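You operate a simulated robot arm through the tools that you are given. There is no shell and no other tool. Be economical: measure what you need, move in short steps, check, and stop when the job is done.

The job below is to be done with a simulated robot arm. You get a single attempt, and the scene is never put back.

## Task
Switch the charger off and shut both batteries in the tin.
Fine: off before the purple battery leaves its bay; the lid ends shut; leave the dial alone. Set down upright: purple battery, green battery.

Only the result counts: the job must be done as asked and must still hold three seconds after the hand-in. Knocking over, shifting, dropping, spilling or breaking anything else fails it. A push-on lid holds only when it is set on centred and level and pressed home; a screw cap is set on level and turned clockwise until tight.

## Robot
A 6-joint arm with a two-finger parallel gripper, fixed in place. Base frame: the origin is at the foot of the arm, x ahead of it, y to its left, z up; the work surface is at about z = 0.004. Units: m, degrees, N and s.
With the tool pointing down near the work surface it reaches from about 0.14 to 0.58 m from the base axis. Its first joint turns from -66.0 to 66.0 degrees. Payload 2.1 kg.
The tool frame sits at the grasp point between the pads (the TCP): z along the fingers, y along the line on which they close. The tips reach 0.03 m beyond it. The gripper opens to 0.094 m. The fingers are 0.028 m wide and 0.01 m thick; the gripper's body (0.05 by 0.096 m) begins 0.055 m behind the TCP.
Orientation is that of the tool frame in the base frame, as a unit quaternion [x, y, z, w]. With the fingers straight down and closing along the base's y, the tool's x points along the base's -x, its y along +y and its z along -z.

## Interface
- The arm moves only by the tool send_rows. Its arguments are lists of equal length, an entry for each row: "translation": the shift along the base's x, y, z in units of 30 mm (1.0 is 30 mm), a list of three; "rotation": the turn, a rotation vector about the base's x, y, z in units of 8 degrees (1.0 is 8 degrees), a list of three; "gripper": the opening, from 0 (shut) to 1 (fully open). In form: {"translation": [[tx, ty, tz], ...], "rotation": [[ax, ay, az], ...], "gripper": [gripper, ...]}. A call has 1 to 8 rows; each row shifts and turns the commanded pose from where the row before left it. A call with a number of a shift or a turn outside -1 to 1 is refused whole. A row lasts 0.2 s, in which the tool goes at most 0.05 m and 8.6 degrees; a call with a longer step from one row to the next is refused whole, and so is a gripper value outside its range. Where a pose cannot be reached the arm comes as near as it can. A force on the tool above 60 N (or 10 N above the force at the start of the call, whichever is more), or a blocked arm, ends the call early, and 0.2 s more pass. Each finger travels about 0.072 m/s and halts on what it meets, pressing with about 22 N; the grip force reading is that of the motor and also rises with nothing between the fingers. The clock runs only during rows and for 0.2 s after the last one: add rows that do not move to give the fingers time. It gives the time, the measured TCP pose, the force on the tool (base axes), the opening and the grip force at its end, in the units of the frame above (readings bear some noise), with the torque about the TCP (base axes, N m) and any sound that the robot's microphone picked up, and new pictures: "views" is both (left out), scene, wrist or none.
- Cameras (640 x 400 px; columns grow to the right, rows downward): "scene" is fixed at [0.0529, -0.3696, 0.4905]; the picture's right is [0.77, -0.64, 0.00], its down [-0.26, -0.31, -0.92] and it looks along [0.58, 0.70, -0.40] (base axes); focal length 328 px, centre (320, 200). "wrist" rides on the gripper at [0.076, 0.014, -0.102] in the tool frame; the picture's right is [-0.18, 0.98, 0.00], its down [-0.75, -0.14, -0.64] and it looks along [-0.63, -0.12, 0.77] (tool axes); focal length 243 px, centre (320, 200). There is no depth. A picture from a camera that has moved, and an enlarged one, comes with that camera's place and axes in the base frame and with its lens. The place of the scene camera against the robot may be out by one fixed shift of up to 0.018 m in any direction.
- zoom(camera, box): a new picture of the part [left, top, right, bottom] of that camera's present view, enlarged. No time passes.
- hand_in(): hands the job in; it is judged then, once.

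Go step by step. Nothing tells you positions but the pictures and the camera data: compare them with the known pose of the tool, close in by small moves and look again before you grip or let go. The budget is 120 turns and 200 pictures, counting those below and the enlarged ones. Unless the task says otherwise, let go and move clear before handing in, and close with one line.

The tools are called after ">>>" as name(argument=value, ...) on one line, values as JSON. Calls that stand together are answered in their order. send_rows: Moves the arm, as the interface text tells. Its arguments: {"type":"object","properties":{"translation":{"type":"array"},"rotation":{"type":"array"},"gripper":{"type":"array"},"views":{"type":"string","enum":["both","scene","wrist","none"]}},"required":["translation","rotation","gripper"]} The other tools are called the same way: zoom (camera, box) takes an enlarged picture of a part of a camera's view; hand_in () hands the job in.

At the start:

```text
time: 0.0
tcp_pos: [0.2787, 0.1752, 0.3409]
tcp_rot: [0.0, 1.0, 0.0, 0.0]
force: [0.0, 0.5, -1.0]
wrist_torque: [-0.01, 0.02, 0.02]
gripper_width: 0.0941
finger_force: 0.1
```

scene: 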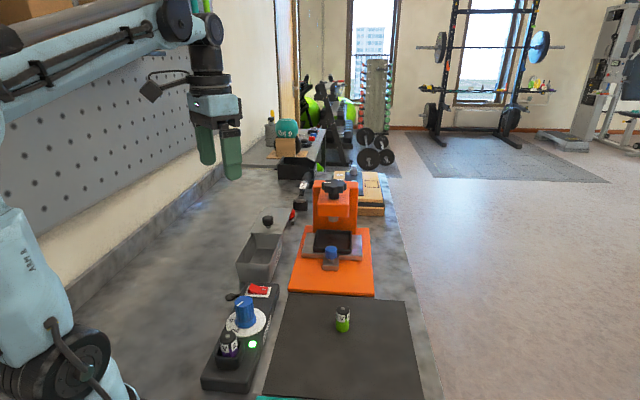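
wrist: 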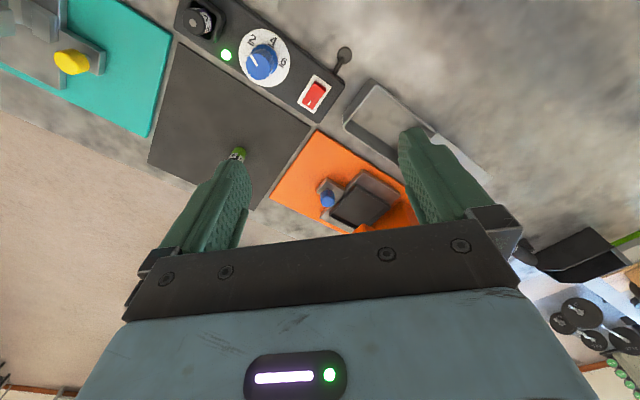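

I see a charger (purple/dark battery in bay, blue dial, red rocker switch), a green battery on a dark mat, and a grey tin with what may be a lid nearby. I'll zoom in for details.

>>> zoom(camera="scene", box=[190, 200, 390, 400])

>>> zoom(camera="wrist", box=[160, 0, 500, 212])

>>> zoom(camera="scene", box=[230, 110, 400, 290])

```text
2.00 times, centred on (290, 300) of scene
camera zoom: at [0.0529, -0.3696, 0.4905], right [0.77, -0.64, 0.0], down [-0.26, -0.31, -0.92], along [0.58, 0.7, -0.4], focal length 656 px, centre (380, 0)
```

zoom: 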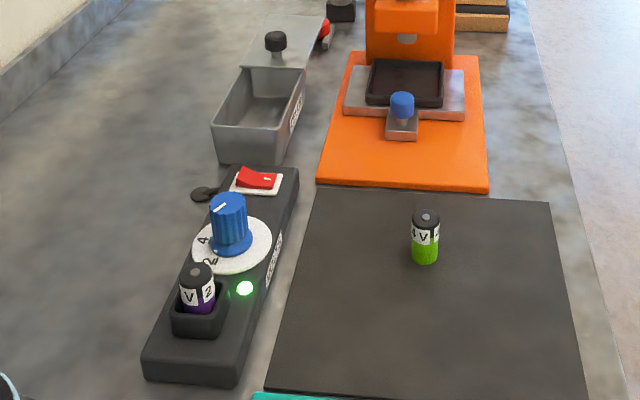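

```text
1.88 times, centred on (330, 106) of wrist
camera zoom: at [0.2034, 0.191, 0.4433], right [0.18, 0.98, 0.0], down [0.75, -0.14, 0.64], along [0.63, -0.12, -0.77], focal length 457 px, centre (301, 377)
```

zoom: 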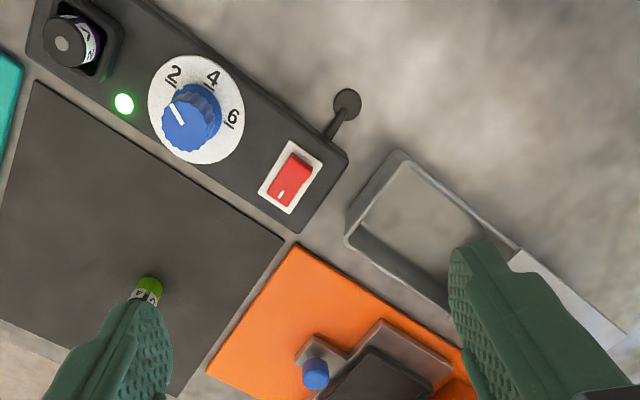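

```text
2.22 times, centred on (315, 200) of scene
camera zoom: at [0.0529, -0.3696, 0.4905], right [0.77, -0.64, 0.0], down [-0.26, -0.31, -0.92], along [0.58, 0.7, -0.4], focal length 729 px, centre (331, 200)
```

zoom: 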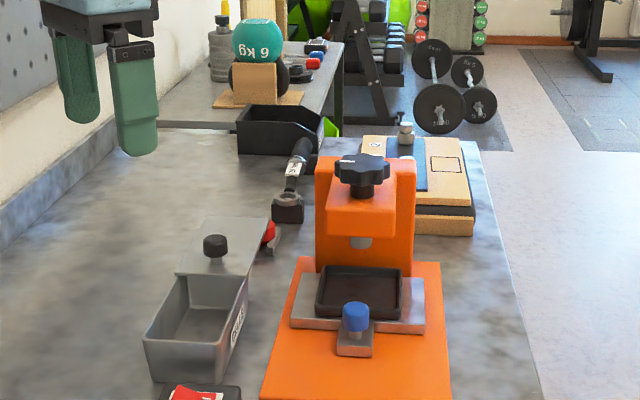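

Next I move towards the tin to see it and its lid better.

>>> send_rows(translation=[[0.5, 1, 0], [0.5, 1, 0], [0, 1, 0], [0, 1, 0]], rotation=[[0, 0, 0], [0, 0, 0], [0, 0, 0], [0, 0, 0]], gripper=[1, 1, 1, 1])

```text
time: 1.0
tcp_pos: [0.3072, 0.2973, 0.3408]
tcp_rot: [0.0, 1.0, 0.0, -0.001]
force: [0.9, 0.3, 0.2]
wrist_torque: [-0.01, 0.01, -0.02]
gripper_width: 0.0941
finger_force: 0.1
camera wrist: at [0.2329, 0.3119, 0.4435], right [0.18, 0.98, 0.0], down [0.75, -0.14, 0.64], along [0.63, -0.12, -0.77], focal length 243 px, centre (320, 200)
```

scene: 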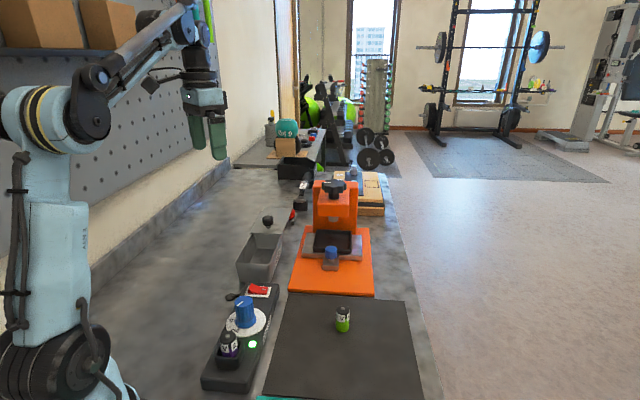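
wrist: 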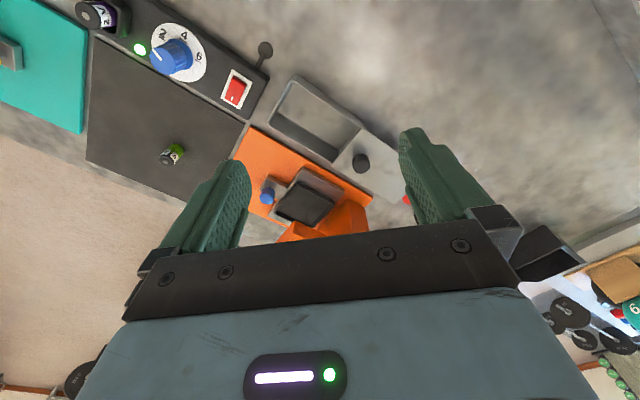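

>>> zoom(camera="wrist", box=[220, 50, 428, 180])

>>> zoom(camera="scene", box=[225, 195, 321, 290])

>>> zoom(camera="scene", box=[200, 275, 300, 395])

>>> zoom(camera="wrist", box=[60, 0, 300, 150])

```text
3.08 times, centred on (324, 115) of wrist
camera zoom: at [0.2329, 0.3119, 0.4435], right [0.18, 0.98, 0.0], down [0.75, -0.14, 0.64], along [0.63, -0.12, -0.77], focal length 746 px, centre (308, 462)
```

zoom: 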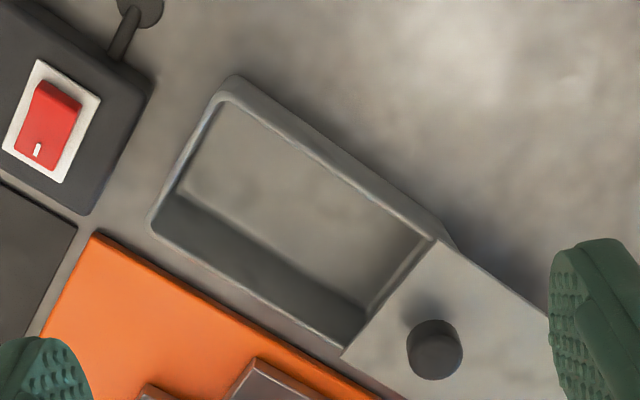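

```text
4.21 times, centred on (273, 242) of scene
camera zoom: at [0.0528, -0.3696, 0.4905], right [0.77, -0.64, 0.0], down [-0.26, -0.31, -0.92], along [0.58, 0.7, -0.4], focal length 1381 px, centre (518, 21)
```

zoom: 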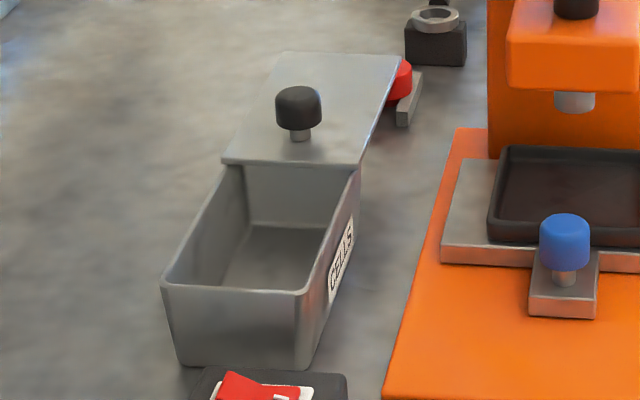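

```text
3.33 times, centred on (250, 335) of scene
camera zoom: at [0.0528, -0.3696, 0.4905], right [0.77, -0.64, 0.0], down [-0.26, -0.31, -0.92], along [0.58, 0.7, -0.4], focal length 1093 px, centre (553, -250)
```

zoom: 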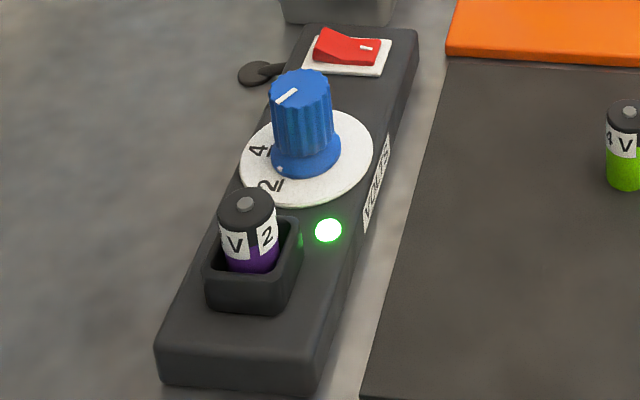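

```text
2.67 times, centred on (180, 75) of wrist
camera zoom: at [0.2329, 0.3119, 0.4435], right [0.18, 0.98, 0.0], down [0.75, -0.14, 0.64], along [0.63, -0.12, -0.77], focal length 647 px, centre (693, 533)
```

zoom: 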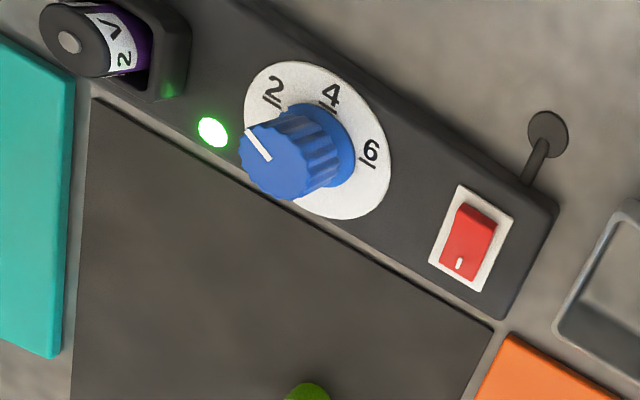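

The tin has a sliding lid with a knob, drawn open past its far end; charger and tin run at about 45°. The rocker's raised end is on the wall side, so I go above the switch with the tool turned 45°.

>>> send_rows(translation=[[0, -0.52, -0.6], [0, -0.52, -0.6], [0, -0.52, -0.6], [0, -0.52, -0.6], [0, -0.52, -0.6], [0, -0.52, -0.6], [0, -0.52, -0.6], [0, -0.52, -0.6]], rotation=[[0, 0, 0.703], [0, 0, 0.703], [0, 0, 0.703], [0, 0, 0.703], [0, 0, 0.703], [0, 0, 0.703], [0, 0, 0.703], [0, 0, 0.703]], gripper=[1, 1, 1, 1, 1, 1, 1, 1])

>>> zoom(camera="wrist", box=[200, 0, 440, 150])

```text
time: 2.8
tcp_pos: [0.3072, 0.1717, 0.1957]
tcp_rot: [-0.384, 0.924, 0.0, 0.0]
force: [0.4, 0.3, -0.3]
wrist_torque: [0.01, -0.04, 0.0]
gripper_width: 0.094
finger_force: 0.1
camera wrist: at [0.245, 0.1281, 0.2987], right [-0.57, 0.82, 0.0], down [0.63, 0.43, 0.64], along [0.53, 0.36, -0.77], focal length 243 px, centre (320, 200)
```

scene: 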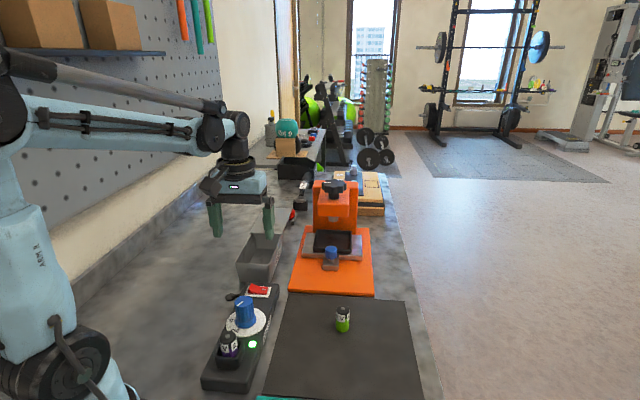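
wrist: 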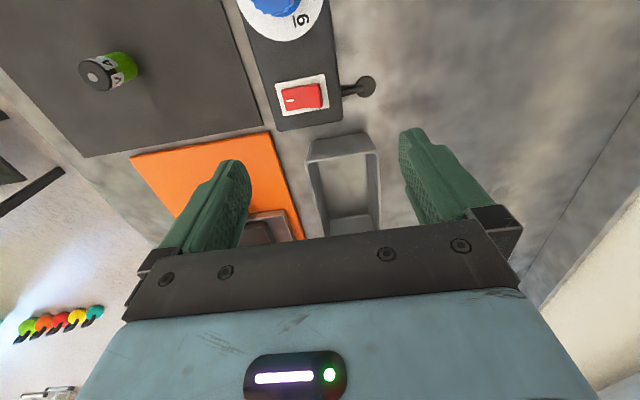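

```text
2.67 times, centred on (320, 75) of wrist
camera zoom: at [0.245, 0.1281, 0.2987], right [-0.57, 0.82, 0.0], down [0.63, 0.43, 0.64], along [0.53, 0.36, -0.77], focal length 647 px, centre (320, 533)
```

zoom: 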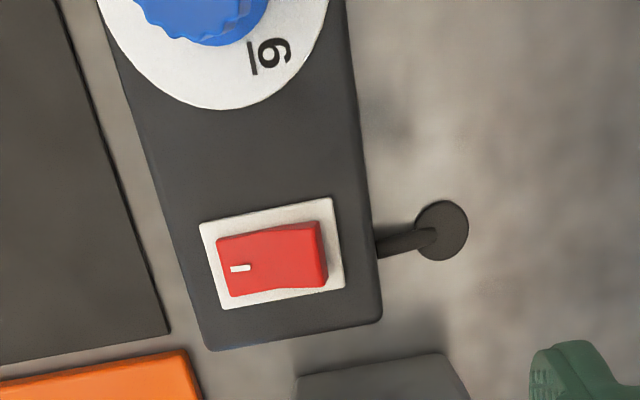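

The rocker is centred near (0.320, 0.156) with its raised end near (0.307, 0.169). I close the fingers and lower above the raised end.

>>> send_rows(translation=[[0.1, -0.2, -0.5], [0, 0, -0.5], [0, 0, -0.5], [0, 0, -0.5], [0, 0, -0.5], [0, 0, -0.5]], rotation=[[0, 0, 0], [0, 0, 0], [0, 0, 0], [0, 0, 0], [0, 0, 0], [0, 0, 0]], gripper=[0, 0, 0, 0, 0, 0])

>>> zoom(camera="scene", box=[190, 230, 310, 350])

```text
time: 4.2
tcp_pos: [0.3094, 0.1653, 0.1062]
tcp_rot: [-0.383, 0.924, 0.001, 0.0]
force: [-0.7, -0.2, 0.4]
wrist_torque: [0.05, 0.04, 0.0]
gripper_width: 0.0
finger_force: 22.0
camera wrist: at [0.2472, 0.1224, 0.2087], right [-0.56, 0.83, 0.0], down [0.63, 0.43, 0.64], along [0.53, 0.36, -0.77], focal length 243 px, centre (320, 200)
```

scene: 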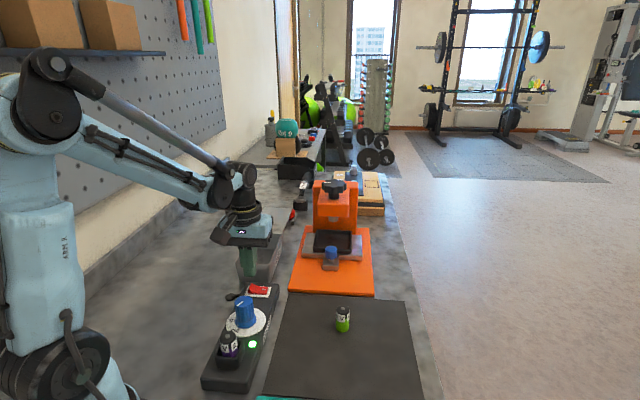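
wrist: 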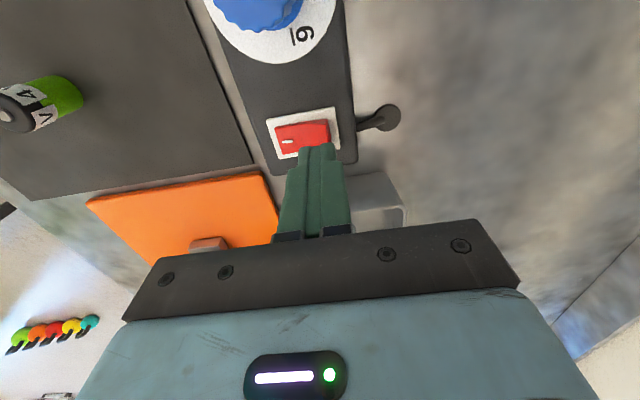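

```text
3.33 times, centred on (250, 290) of scene
camera zoom: at [0.0529, -0.3696, 0.4905], right [0.77, -0.64, 0.0], down [-0.26, -0.31, -0.92], along [0.58, 0.7, -0.4], focal length 1093 px, centre (553, -100)
```

zoom: 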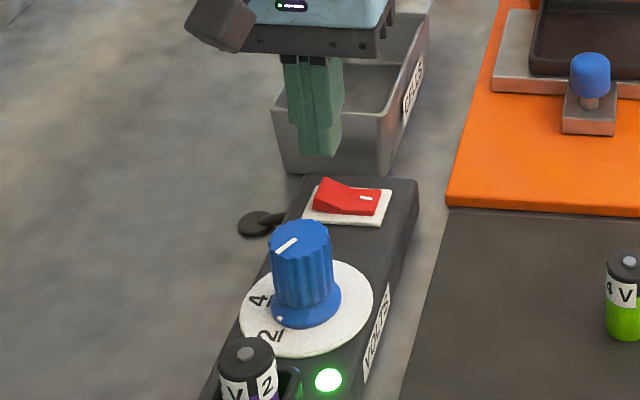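

The tips sit over the raised end of the rocker. I press down in small steps and watch the force and the light.

>>> send_rows(translation=[[0, 0, -0.3], [0, 0, -0.2], [0, 0, -0.1], [0, 0, -0.1]], rotation=[[0, 0, 0], [0, 0, 0], [0, 0, 0], [0, 0, 0]], gripper=[0, 0, 0, 0])

>>> zoom(camera="scene", box=[190, 230, 310, 350])

```text
time: 5.2
tcp_pos: [0.3113, 0.1652, 0.0856]
tcp_rot: [-0.382, 0.924, 0.001, 0.0]
force: [-0.7, 0.7, 0.4]
wrist_torque: [-0.01, 0.03, 0.0]
gripper_width: 0.0001
finger_force: 21.9
camera wrist: at [0.2484, 0.1223, 0.1882], right [-0.56, 0.83, 0.0], down [0.63, 0.43, 0.64], along [0.53, 0.36, -0.77], focal length 243 px, centre (320, 200)
```

scene: 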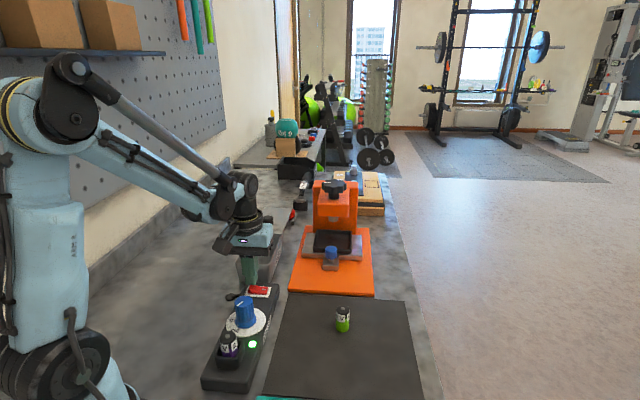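
wrist: 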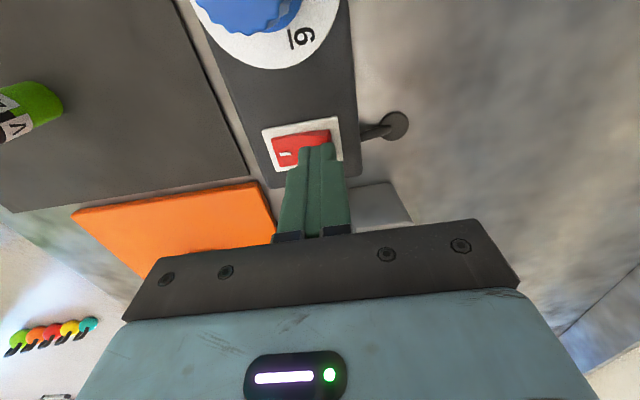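

```text
3.33 times, centred on (250, 290) of scene
camera zoom: at [0.0529, -0.3696, 0.4905], right [0.77, -0.64, 0.0], down [-0.26, -0.31, -0.92], along [0.58, 0.7, -0.4], focal length 1093 px, centre (553, -100)
```

zoom: 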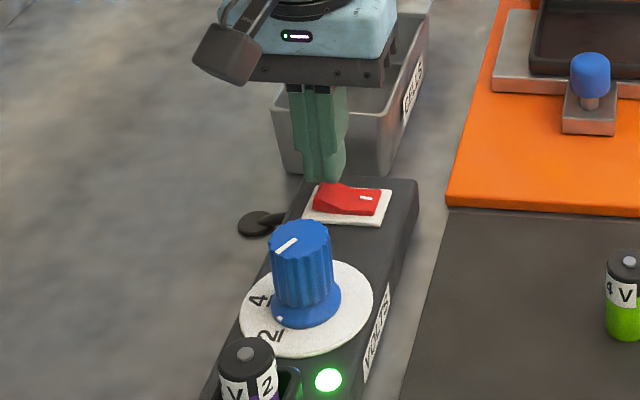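

>>> send_rows(translation=[[-0.05, 0.03, -0.1], [0, 0, -0.1], [0, 0, -0.1]], rotation=[[0, 0, 0], [0, 0, 0], [0, 0, 0]], gripper=[0, 0, 0], views="none")

>>> zoom(camera="scene", box=[190, 230, 310, 350])

```text
time: 6.0
tcp_pos: [0.3105, 0.1659, 0.077]
tcp_rot: [-0.382, 0.924, 0.0, 0.0]
force: [-0.1, 0.3, -0.4]
wrist_torque: [-0.04, -0.03, -0.03]
gripper_width: 0.0
finger_force: 21.7
```

```text
3.33 times, centred on (250, 290) of scene
camera zoom: at [0.0529, -0.3696, 0.4905], right [0.77, -0.64, 0.0], down [-0.26, -0.31, -0.92], along [0.58, 0.7, -0.4], focal length 1093 px, centre (553, -100)
```

zoom: 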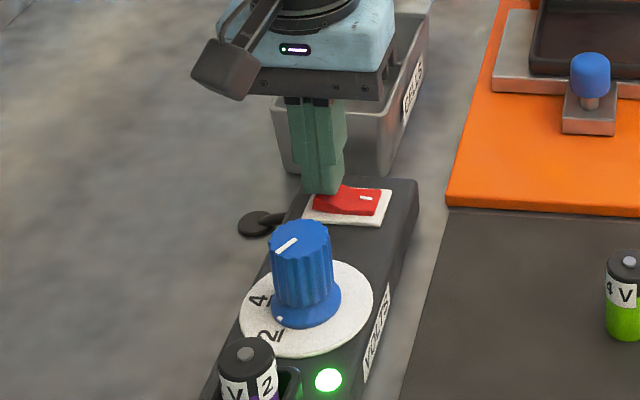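

>>> send_rows(translation=[[0, 0, -0.1], [0, 0, -0.07], [0, 0, -0.07]], rotation=[[0, 0, 0], [0, 0, 0], [0, 0, 0]], gripper=[0, 0, 0], views="none")

>>> zoom(camera="scene", box=[190, 230, 310, 350])

```text
time: 6.8
tcp_pos: [0.3092, 0.1653, 0.0719]
tcp_rot: [-0.382, 0.924, 0.0, 0.0]
force: [1.0, 0.2, -0.3]
wrist_torque: [0.0, -0.03, -0.04]
gripper_width: 0.0
finger_force: 22.2
```

```text
3.33 times, centred on (250, 290) of scene
camera zoom: at [0.0529, -0.3696, 0.4905], right [0.77, -0.64, 0.0], down [-0.26, -0.31, -0.92], along [0.58, 0.7, -0.4], focal length 1093 px, centre (553, -100)
```

zoom: 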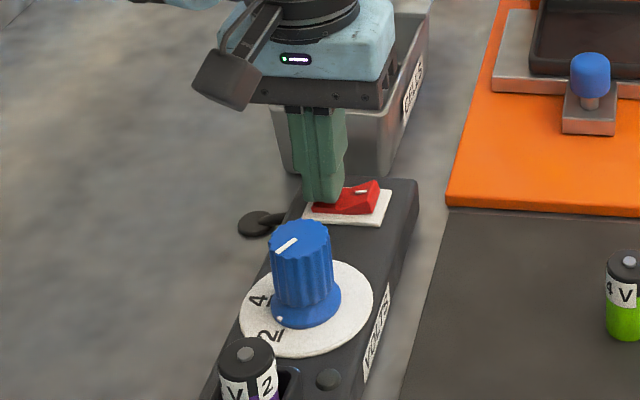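

The rocker flipped and the light is out. I raise and go above the purple battery in its bay.

>>> send_rows(translation=[[0, 0, 1], [0, 0, 1], [0, 0, 1], [0, 0, 1]], rotation=[[0, 0, 0], [0, 0, 0], [0, 0, 0], [0, 0, 0]], gripper=[0, 0, 0, 0.5], views="none")

>>> send_rows(translation=[[-0.6, -0.7, 0], [-0.6, -0.7, 0], [-0.6, -0.7, 0], [-0.6, -0.7, 0], [-0.6, -0.7, 0], [-0.6, -0.7, 0]], rotation=[[0, 0, 0], [0, 0, 0], [0, 0, 0], [0, 0, 0], [0, 0, 0], [0, 0, 0]], gripper=[1, 1, 1, 1, 1, 1])

>>> zoom(camera="wrist", box=[220, 50, 420, 175])

```text
time: 7.8
tcp_pos: [0.3086, 0.1675, 0.1913]
tcp_rot: [-0.383, 0.924, 0.0, 0.0]
force: [-0.5, 0.4, 0.4]
wrist_torque: [0.02, 0.01, -0.03]
gripper_width: 0.0475
finger_force: 0.1
```

```text
time: 9.2
tcp_pos: [0.2011, 0.0402, 0.1895]
tcp_rot: [-0.383, 0.924, 0.0, 0.0]
force: [0.9, 0.3, 0.7]
wrist_torque: [-0.01, 0.0, 0.01]
gripper_width: 0.0938
finger_force: 0.0
camera wrist: at [0.1383, -0.0022, 0.2925], right [-0.56, 0.83, 0.0], down [0.63, 0.43, 0.64], along [0.53, 0.36, -0.77], focal length 243 px, centre (320, 200)
```

scene: 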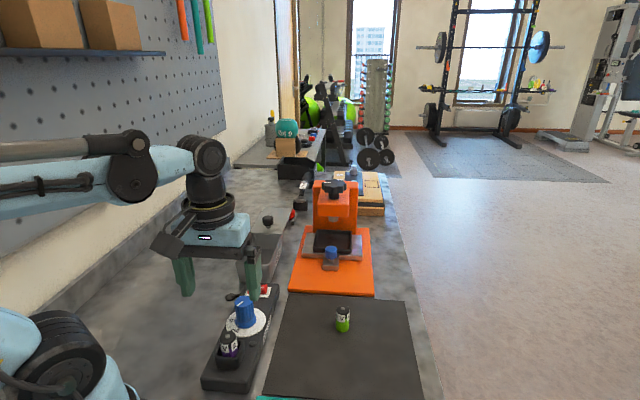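
wrist: 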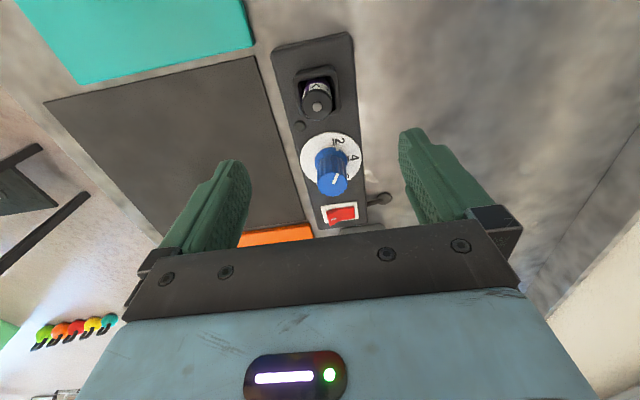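

```text
3.20 times, centred on (320, 112) of wrist
camera zoom: at [0.1383, -0.0022, 0.2925], right [-0.56, 0.83, 0.0], down [0.63, 0.43, 0.64], along [0.53, 0.36, -0.77], focal length 776 px, centre (320, 480)
```

zoom: 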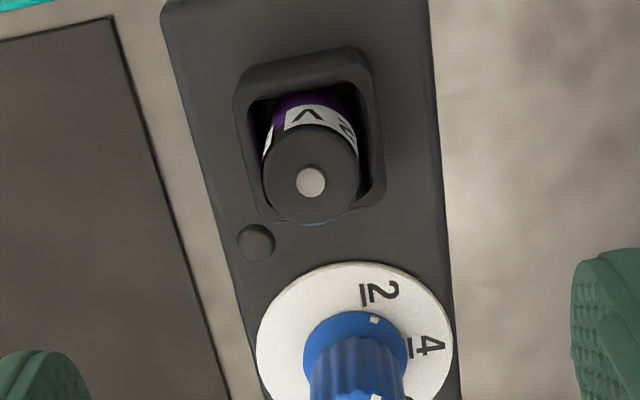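

The purple battery top is near (0.199, 0.036, 0.083), diameter about 26 mm, and the bay rim is near z 0.06. I lower to hover above it.

>>> send_rows(translation=[[-0.07, -0.14, -0.7], [0, 0, -0.7], [0, 0, -0.7]], rotation=[[0, 0, 0], [0, 0, 0], [0, 0, 0]], gripper=[0.6, 0.6, 0.6])

>>> zoom(camera="scene", box=[180, 270, 300, 390])

>>> zoom(camera="wrist", box=[220, 90, 420, 215])

```text
time: 10.0
tcp_pos: [0.1992, 0.0351, 0.1261]
tcp_rot: [-0.383, 0.924, 0.0, 0.0]
force: [-0.5, 0.2, -0.8]
wrist_torque: [0.02, 0.0, 0.0]
gripper_width: 0.0564
finger_force: 0.0
camera wrist: at [0.1366, -0.008, 0.2292], right [-0.56, 0.83, 0.0], down [0.63, 0.43, 0.64], along [0.53, 0.36, -0.77], focal length 243 px, centre (320, 200)
```

scene: 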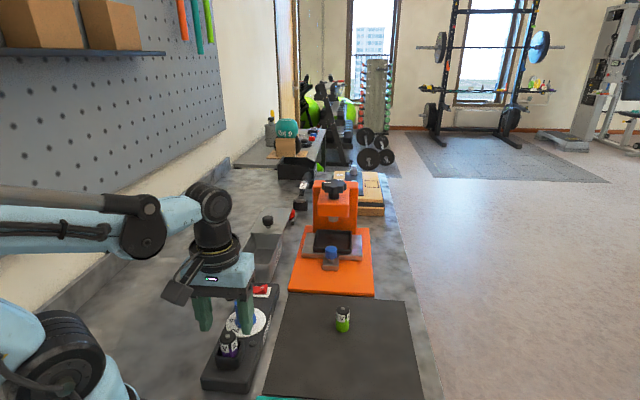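
wrist: 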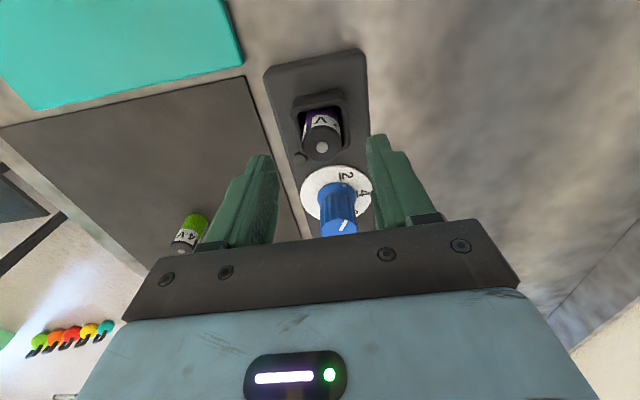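

```text
3.33 times, centred on (240, 330) of scene
camera zoom: at [0.0529, -0.3696, 0.4905], right [0.77, -0.64, 0.0], down [-0.26, -0.31, -0.92], along [0.58, 0.7, -0.4], focal length 1093 px, centre (587, -233)
```

zoom: 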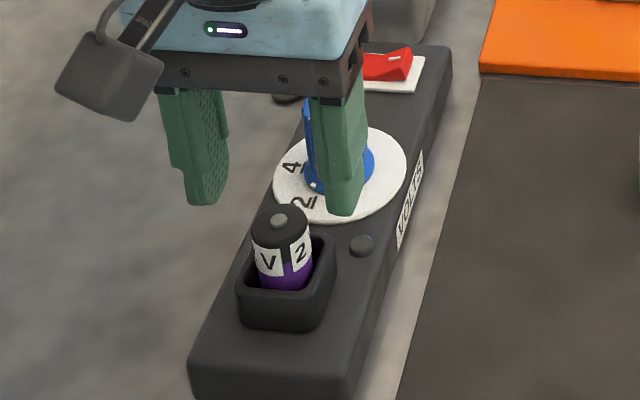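

```text
3.20 times, centred on (320, 152) of wrist
camera zoom: at [0.1366, -0.008, 0.2292], right [-0.56, 0.83, 0.0], down [0.63, 0.43, 0.64], along [0.53, 0.36, -0.77], focal length 776 px, centre (320, 352)
```

zoom: 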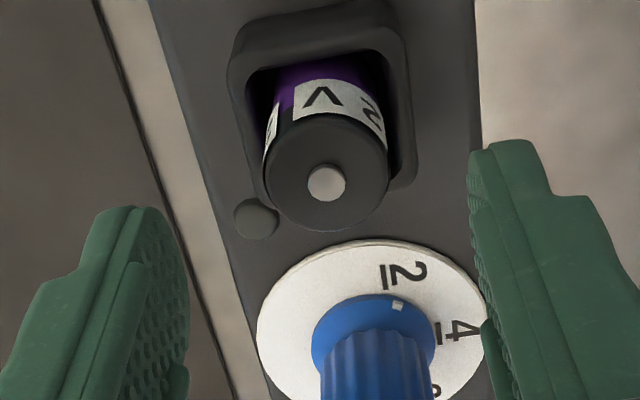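

Position agrees from two views. I lower so the tips straddle the battery's exposed part, just above the bay rim.

>>> send_rows(translation=[[0, 0.02, -0.5], [0, 0, -0.4], [0, 0, -0.15]], rotation=[[0, 0, 0], [0, 0, 0], [0, 0, 0]], gripper=[0.6, 0.6, 0.6], views="wrist")

>>> zoom(camera="scene", box=[180, 270, 300, 390])

```text
time: 10.8
tcp_pos: [0.201, 0.0367, 0.0938]
tcp_rot: [-0.383, 0.924, 0.0, 0.0]
force: [0.4, -0.5, 0.4]
wrist_torque: [0.05, -0.01, -0.01]
gripper_width: 0.0563
finger_force: 0.1
camera wrist: at [0.1368, -0.007, 0.1971], right [-0.56, 0.83, 0.0], down [0.63, 0.43, 0.64], along [0.53, 0.36, -0.77], focal length 243 px, centre (320, 200)
```

wrist: 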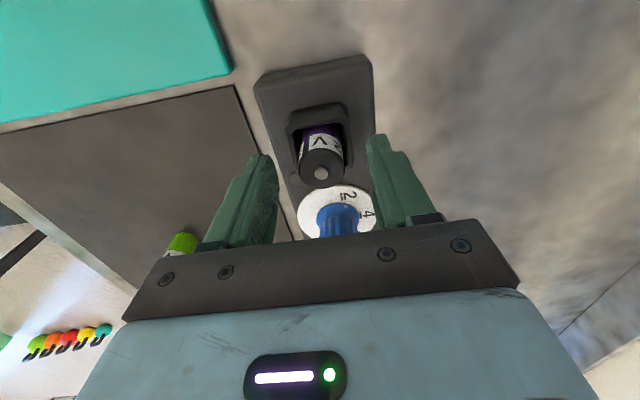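

```text
3.33 times, centred on (240, 330) of scene
camera zoom: at [0.0529, -0.3696, 0.4905], right [0.77, -0.64, 0.0], down [-0.26, -0.31, -0.92], along [0.58, 0.7, -0.4], focal length 1093 px, centre (587, -233)
```

zoom: 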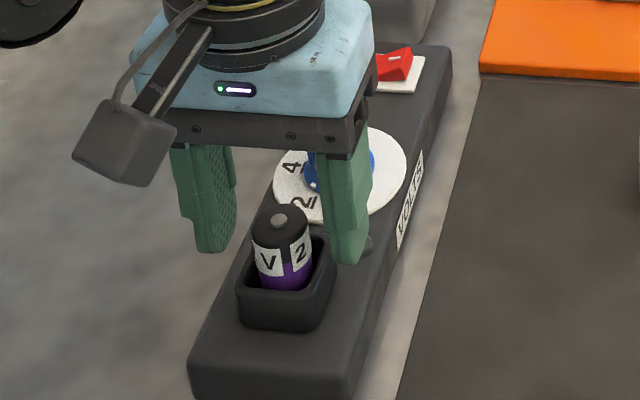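

Centered. I close on the battery.

>>> send_rows(translation=[[0, 0, 0], [0, 0, 0], [0, 0, 0]], rotation=[[0, 0, 0], [0, 0, 0], [0, 0, 0]], gripper=[0.2, 0.2, 0.2], views="none")

>>> zoom(camera="scene", box=[180, 270, 300, 390])

```text
time: 11.6
tcp_pos: [0.199, 0.0345, 0.0956]
tcp_rot: [-0.383, 0.924, 0.0, 0.0]
force: [-0.3, -0.3, -0.9]
wrist_torque: [-0.01, 0.01, 0.01]
gripper_width: 0.0244
finger_force: 22.1
```

```text
3.33 times, centred on (240, 330) of scene
camera zoom: at [0.0529, -0.3696, 0.4905], right [0.77, -0.64, 0.0], down [-0.26, -0.31, -0.92], along [0.58, 0.7, -0.4], focal length 1093 px, centre (587, -233)
```

zoom: 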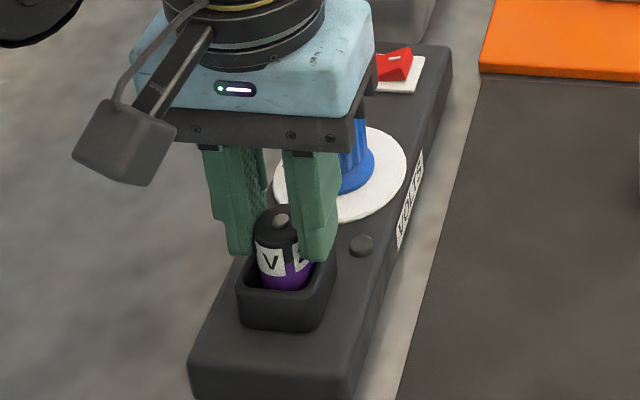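

Gripped at 24 mm. I lift straight up.

>>> send_rows(translation=[[0, 0, 0.4], [0, 0, 0.6], [0, 0, 0.8], [0, 0, 1], [0, 0, 1]], rotation=[[0, 0, 0], [0, 0, 0], [0, 0, 0], [0, 0, 0], [0, 0, 0]], gripper=[0.15, 0.15, 0.15, 0.15, 0.15])

>>> zoom(camera="scene", box=[160, 210, 300, 390])

```text
time: 12.8
tcp_pos: [0.1998, 0.0362, 0.2092]
tcp_rot: [-0.382, 0.924, 0.0, 0.0]
force: [-0.7, 0.1, -0.6]
wrist_torque: [0.0, 0.02, -0.02]
gripper_width: 0.0247
finger_force: 22.6
camera wrist: at [0.1376, -0.0075, 0.3116], right [-0.56, 0.83, 0.0], down [0.63, 0.43, 0.64], along [0.53, 0.36, -0.77], focal length 243 px, centre (320, 200)
```

scene: 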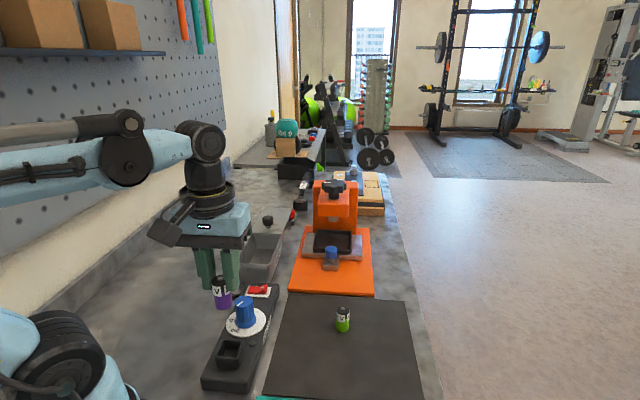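
wrist: 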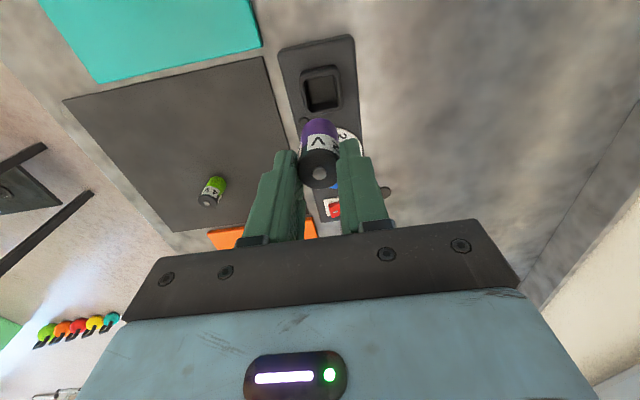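

```text
2.22 times, centred on (230, 300) of scene
camera zoom: at [0.0528, -0.3696, 0.4905], right [0.77, -0.64, 0.0], down [-0.26, -0.31, -0.92], along [0.58, 0.7, -0.4], focal length 729 px, centre (520, -22)
```

zoom: 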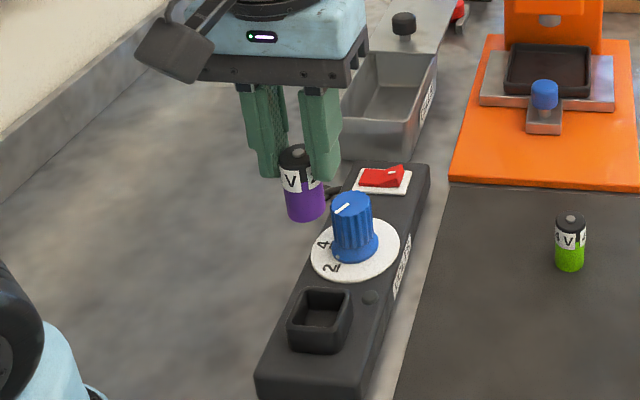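

The battery is held upright. I carry it over toward the tin at safe height.

>>> send_rows(translation=[[0.7, 0.87, 0], [0.7, 0.87, 0], [0.7, 0.87, 0], [0.7, 0.87, 0], [0.7, 0.87, 0], [0.7, 0.87, 0], [0.7, 0.87, 0], [0.7, 0.87, 0]], rotation=[[0, 0, 0], [0, 0, 0], [0, 0, 0], [0, 0, 0], [0, 0, 0], [0, 0, 0], [0, 0, 0], [0, 0, 0]], gripper=[0.15, 0.15, 0.15, 0.15, 0.15, 0.15, 0.15, 0.15])

>>> zoom(camera="wrist", box=[200, 40, 456, 200])

>>> zoom(camera="scene", box=[200, 170, 320, 290])

```text
time: 14.6
tcp_pos: [0.3686, 0.2451, 0.2078]
tcp_rot: [-0.382, 0.924, 0.0, -0.001]
force: [0.5, -0.5, -0.2]
wrist_torque: [0.02, 0.04, -0.02]
gripper_width: 0.0246
finger_force: 21.2
camera wrist: at [0.3049, 0.2021, 0.3106], right [-0.56, 0.83, 0.0], down [0.63, 0.43, 0.64], along [0.53, 0.36, -0.77], focal length 243 px, centre (320, 200)
```

scene: 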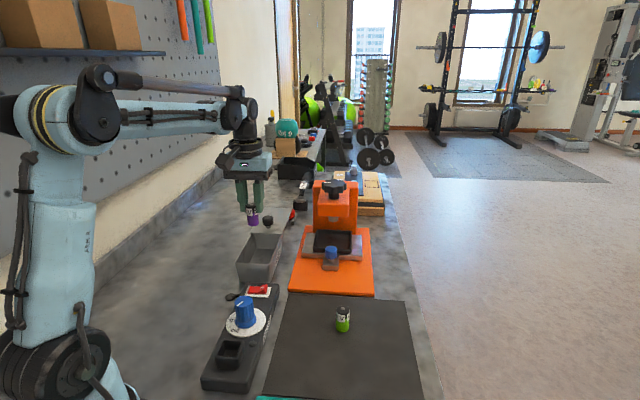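
wrist: 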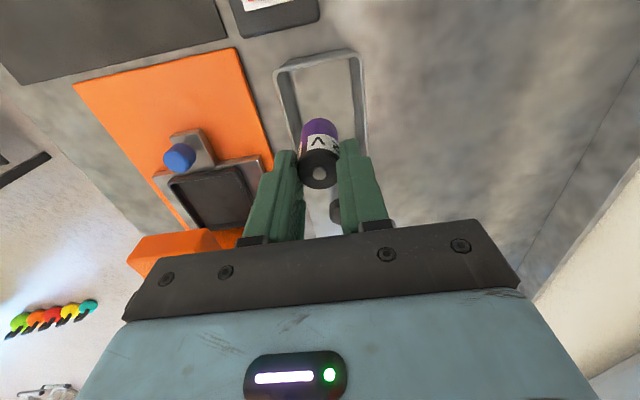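

```text
2.50 times, centred on (328, 120) of wrist
camera zoom: at [0.3049, 0.2021, 0.3106], right [-0.56, 0.83, 0.0], down [0.63, 0.43, 0.64], along [0.53, 0.36, -0.77], focal length 606 px, centre (300, 400)
```

zoom: 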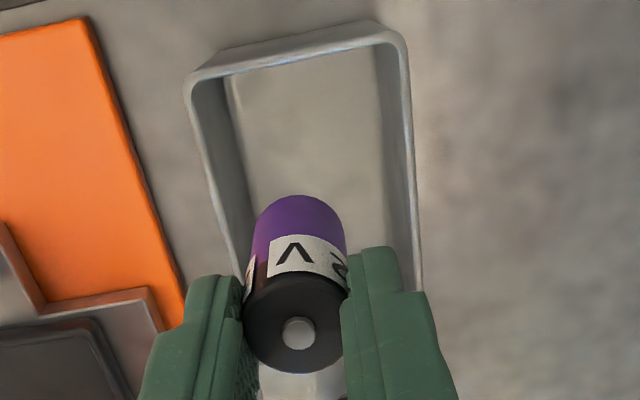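

```text
3.33 times, centred on (260, 230) of scene
camera zoom: at [0.0528, -0.3696, 0.4905], right [0.77, -0.64, 0.0], down [-0.26, -0.31, -0.92], along [0.58, 0.7, -0.4], focal length 1093 px, centre (520, 100)
```

zoom: 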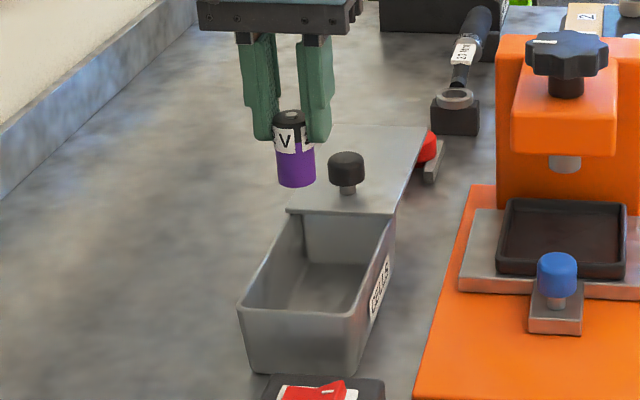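

Tin corners agree with before; its axis runs at 45°. I move over the far spot near (0.413, 0.294) and lower partway.

>>> send_rows(translation=[[0.5, 0.55, 0], [0.5, 0.55, 0], [0.5, 0.55, 0], [0, 0, -0.8], [0, 0, -0.8], [0, 0, -0.7]], rotation=[[0, 0, 0], [0, 0, 0], [0, 0, 0], [0, 0, 0], [0, 0, 0], [0, 0, 0]], gripper=[0.15, 0.15, 0.15, 0.15, 0.15, 0.15])

>>> zoom(camera="wrist", box=[200, 40, 456, 200])

>>> zoom(camera="scene", box=[200, 190, 320, 290])

```text
time: 16.0
tcp_pos: [0.4153, 0.2949, 0.14]
tcp_rot: [-0.383, 0.924, 0.0, 0.0]
force: [0.4, 0.4, -2.1]
wrist_torque: [0.04, -0.02, -0.01]
gripper_width: 0.0248
finger_force: 22.4
camera wrist: at [0.3524, 0.2522, 0.2418], right [-0.56, 0.83, 0.0], down [0.63, 0.43, 0.64], along [0.53, 0.36, -0.77], focal length 243 px, centre (320, 200)
```

scene: 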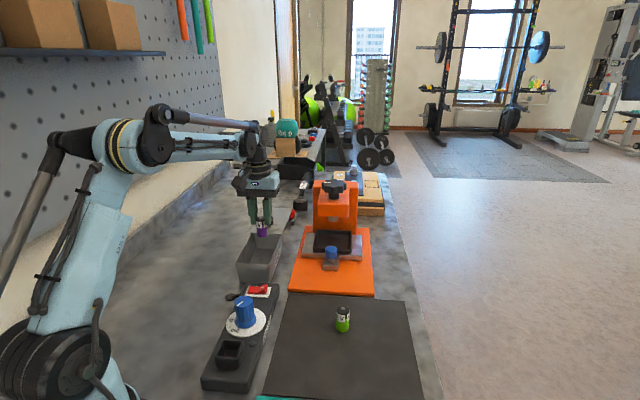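
wrist: 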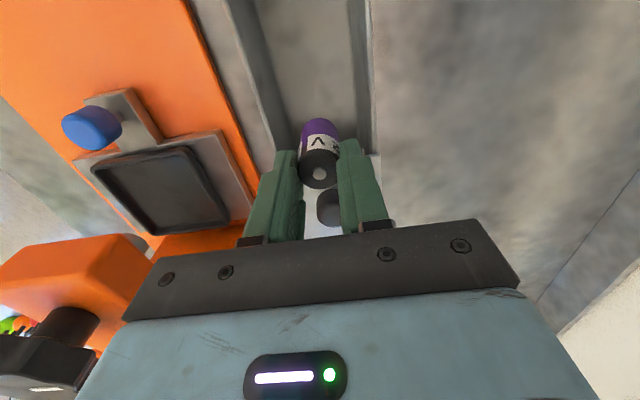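

```text
2.50 times, centred on (328, 120) of wrist
camera zoom: at [0.3524, 0.2522, 0.2418], right [-0.56, 0.83, 0.0], down [0.63, 0.43, 0.64], along [0.53, 0.36, -0.77], focal length 606 px, centre (300, 400)
```

zoom: 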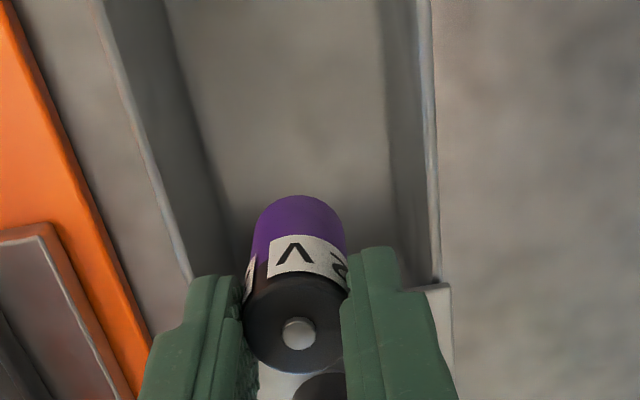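

```text
4.00 times, centred on (260, 240) of scene
camera zoom: at [0.0529, -0.3696, 0.4905], right [0.77, -0.64, 0.0], down [-0.26, -0.31, -0.92], along [0.58, 0.7, -0.4], focal length 1312 px, centre (560, 40)
```

zoom: 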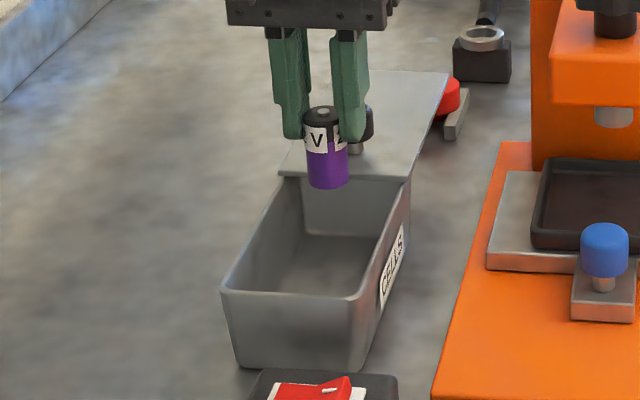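

Well aligned over the tin. I descend into it, then slowly to contact.

>>> send_rows(translation=[[0, 0, -0.6], [0, 0, -0.6], [0, 0, -0.6], [0, 0, -0.3], [0, 0, -0.15], [0, 0, -0.1]], rotation=[[0, 0, 0], [0, 0, 0], [0, 0, 0], [0, 0, 0], [0, 0, 0], [0, 0, 0]], gripper=[0.15, 0.15, 0.15, 0.15, 0.15, 0.15], views="wrist")

>>> zoom(camera="scene", box=[200, 190, 320, 290])

```text
time: 17.4
tcp_pos: [0.4133, 0.2938, 0.0698]
tcp_rot: [-0.382, 0.924, -0.001, 0.002]
force: [0.7, 0.9, -1.0]
wrist_torque: [0.0, 0.02, 0.01]
gripper_width: 0.0246
finger_force: 22.2
camera wrist: at [0.3497, 0.2515, 0.1715], right [-0.56, 0.83, 0.0], down [0.63, 0.43, 0.64], along [0.53, 0.36, -0.77], focal length 243 px, centre (320, 200)
```

wrist: 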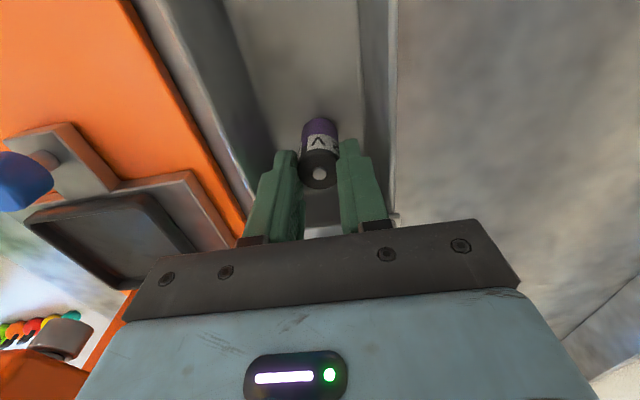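

```text
4.00 times, centred on (260, 240) of scene
camera zoom: at [0.0529, -0.3696, 0.4905], right [0.77, -0.64, 0.0], down [-0.26, -0.31, -0.92], along [0.58, 0.7, -0.4], focal length 1312 px, centre (560, 40)
```

zoom: 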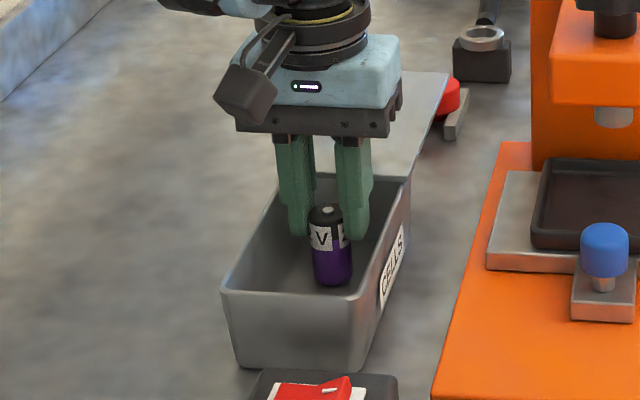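

>>> send_rows(translation=[[0, 0, -0.07], [0, 0, -0.07], [0, 0, -0.07]], rotation=[[0, 0, 0], [0, 0, 0], [0, 0, 0]], gripper=[0.15, 0.15, 0.15], views="none")

>>> zoom(camera="scene", box=[230, 220, 310, 290])

```text
time: 18.2
tcp_pos: [0.4135, 0.295, 0.0638]
tcp_rot: [-0.382, 0.924, 0.001, -0.001]
force: [-2.3, -1.3, 17.4]
wrist_torque: [0.01, 0.23, 0.02]
gripper_width: 0.0246
finger_force: 22.0
```

```text
5.71 times, centred on (270, 255) of scene
camera zoom: at [0.0528, -0.3696, 0.4905], right [0.77, -0.64, 0.0], down [-0.26, -0.31, -0.92], along [0.58, 0.71, -0.4], focal length 1874 px, centre (606, -114)
```

zoom: 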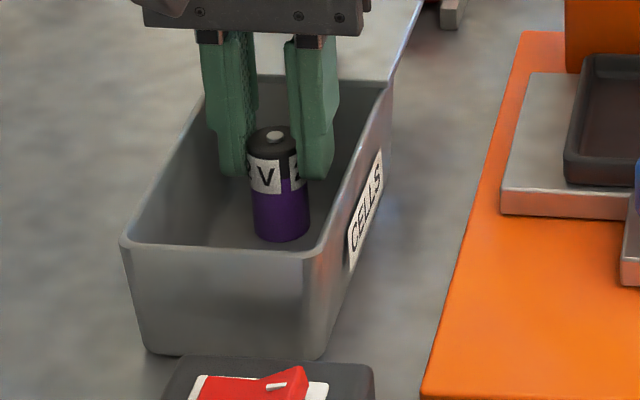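

Contact with the tin floor. I ease off a touch and open gently.

>>> send_rows(translation=[[0, 0, 0.03], [0, 0, 0], [0, 0, 0], [0, 0, 0.3], [0, 0, 1], [0, 0, 1], [0, 0, 1], [0, 0, 1]], rotation=[[0, 0, 0], [0, 0, 0], [0, 0, 0], [0, 0, 0], [0, 0, 0], [0, 0, 0], [0, 0, 0], [0, 0, 0]], gripper=[0.2, 0.4, 0.4, 0.4, 0.4, 0.4, 0.4, 0.4])

>>> zoom(camera="scene", box=[230, 220, 310, 290])

```text
time: 20.0
tcp_pos: [0.4112, 0.2936, 0.1943]
tcp_rot: [-0.383, 0.924, 0.001, 0.001]
force: [-0.4, -0.1, 0.0]
wrist_torque: [-0.03, 0.01, 0.04]
gripper_width: 0.0377
finger_force: 0.0
camera wrist: at [0.3492, 0.2508, 0.2963], right [-0.56, 0.83, 0.0], down [0.63, 0.43, 0.64], along [0.53, 0.36, -0.77], focal length 243 px, centre (320, 200)
```

scene: 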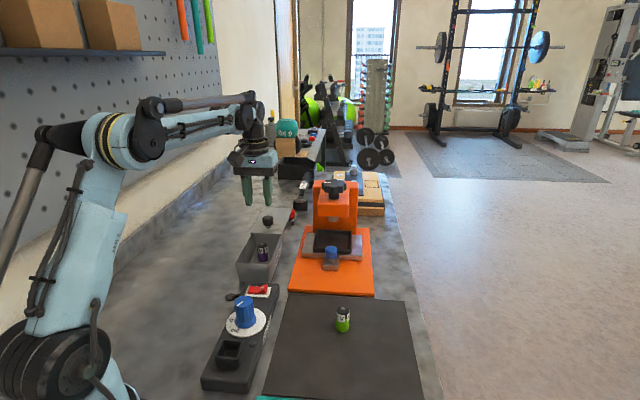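
wrist: 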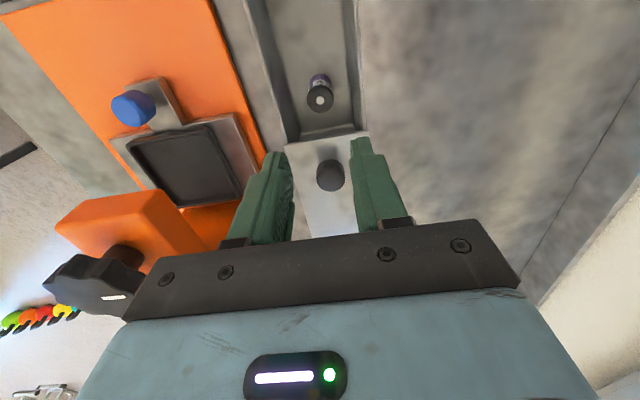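

```text
5.71 times, centred on (270, 255) of scene
camera zoom: at [0.0529, -0.3696, 0.4905], right [0.77, -0.64, 0.0], down [-0.26, -0.31, -0.92], along [0.58, 0.7, -0.4], focal length 1874 px, centre (606, -114)
```

zoom: 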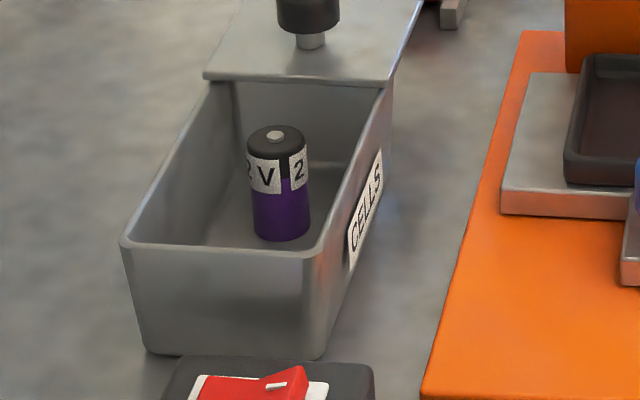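

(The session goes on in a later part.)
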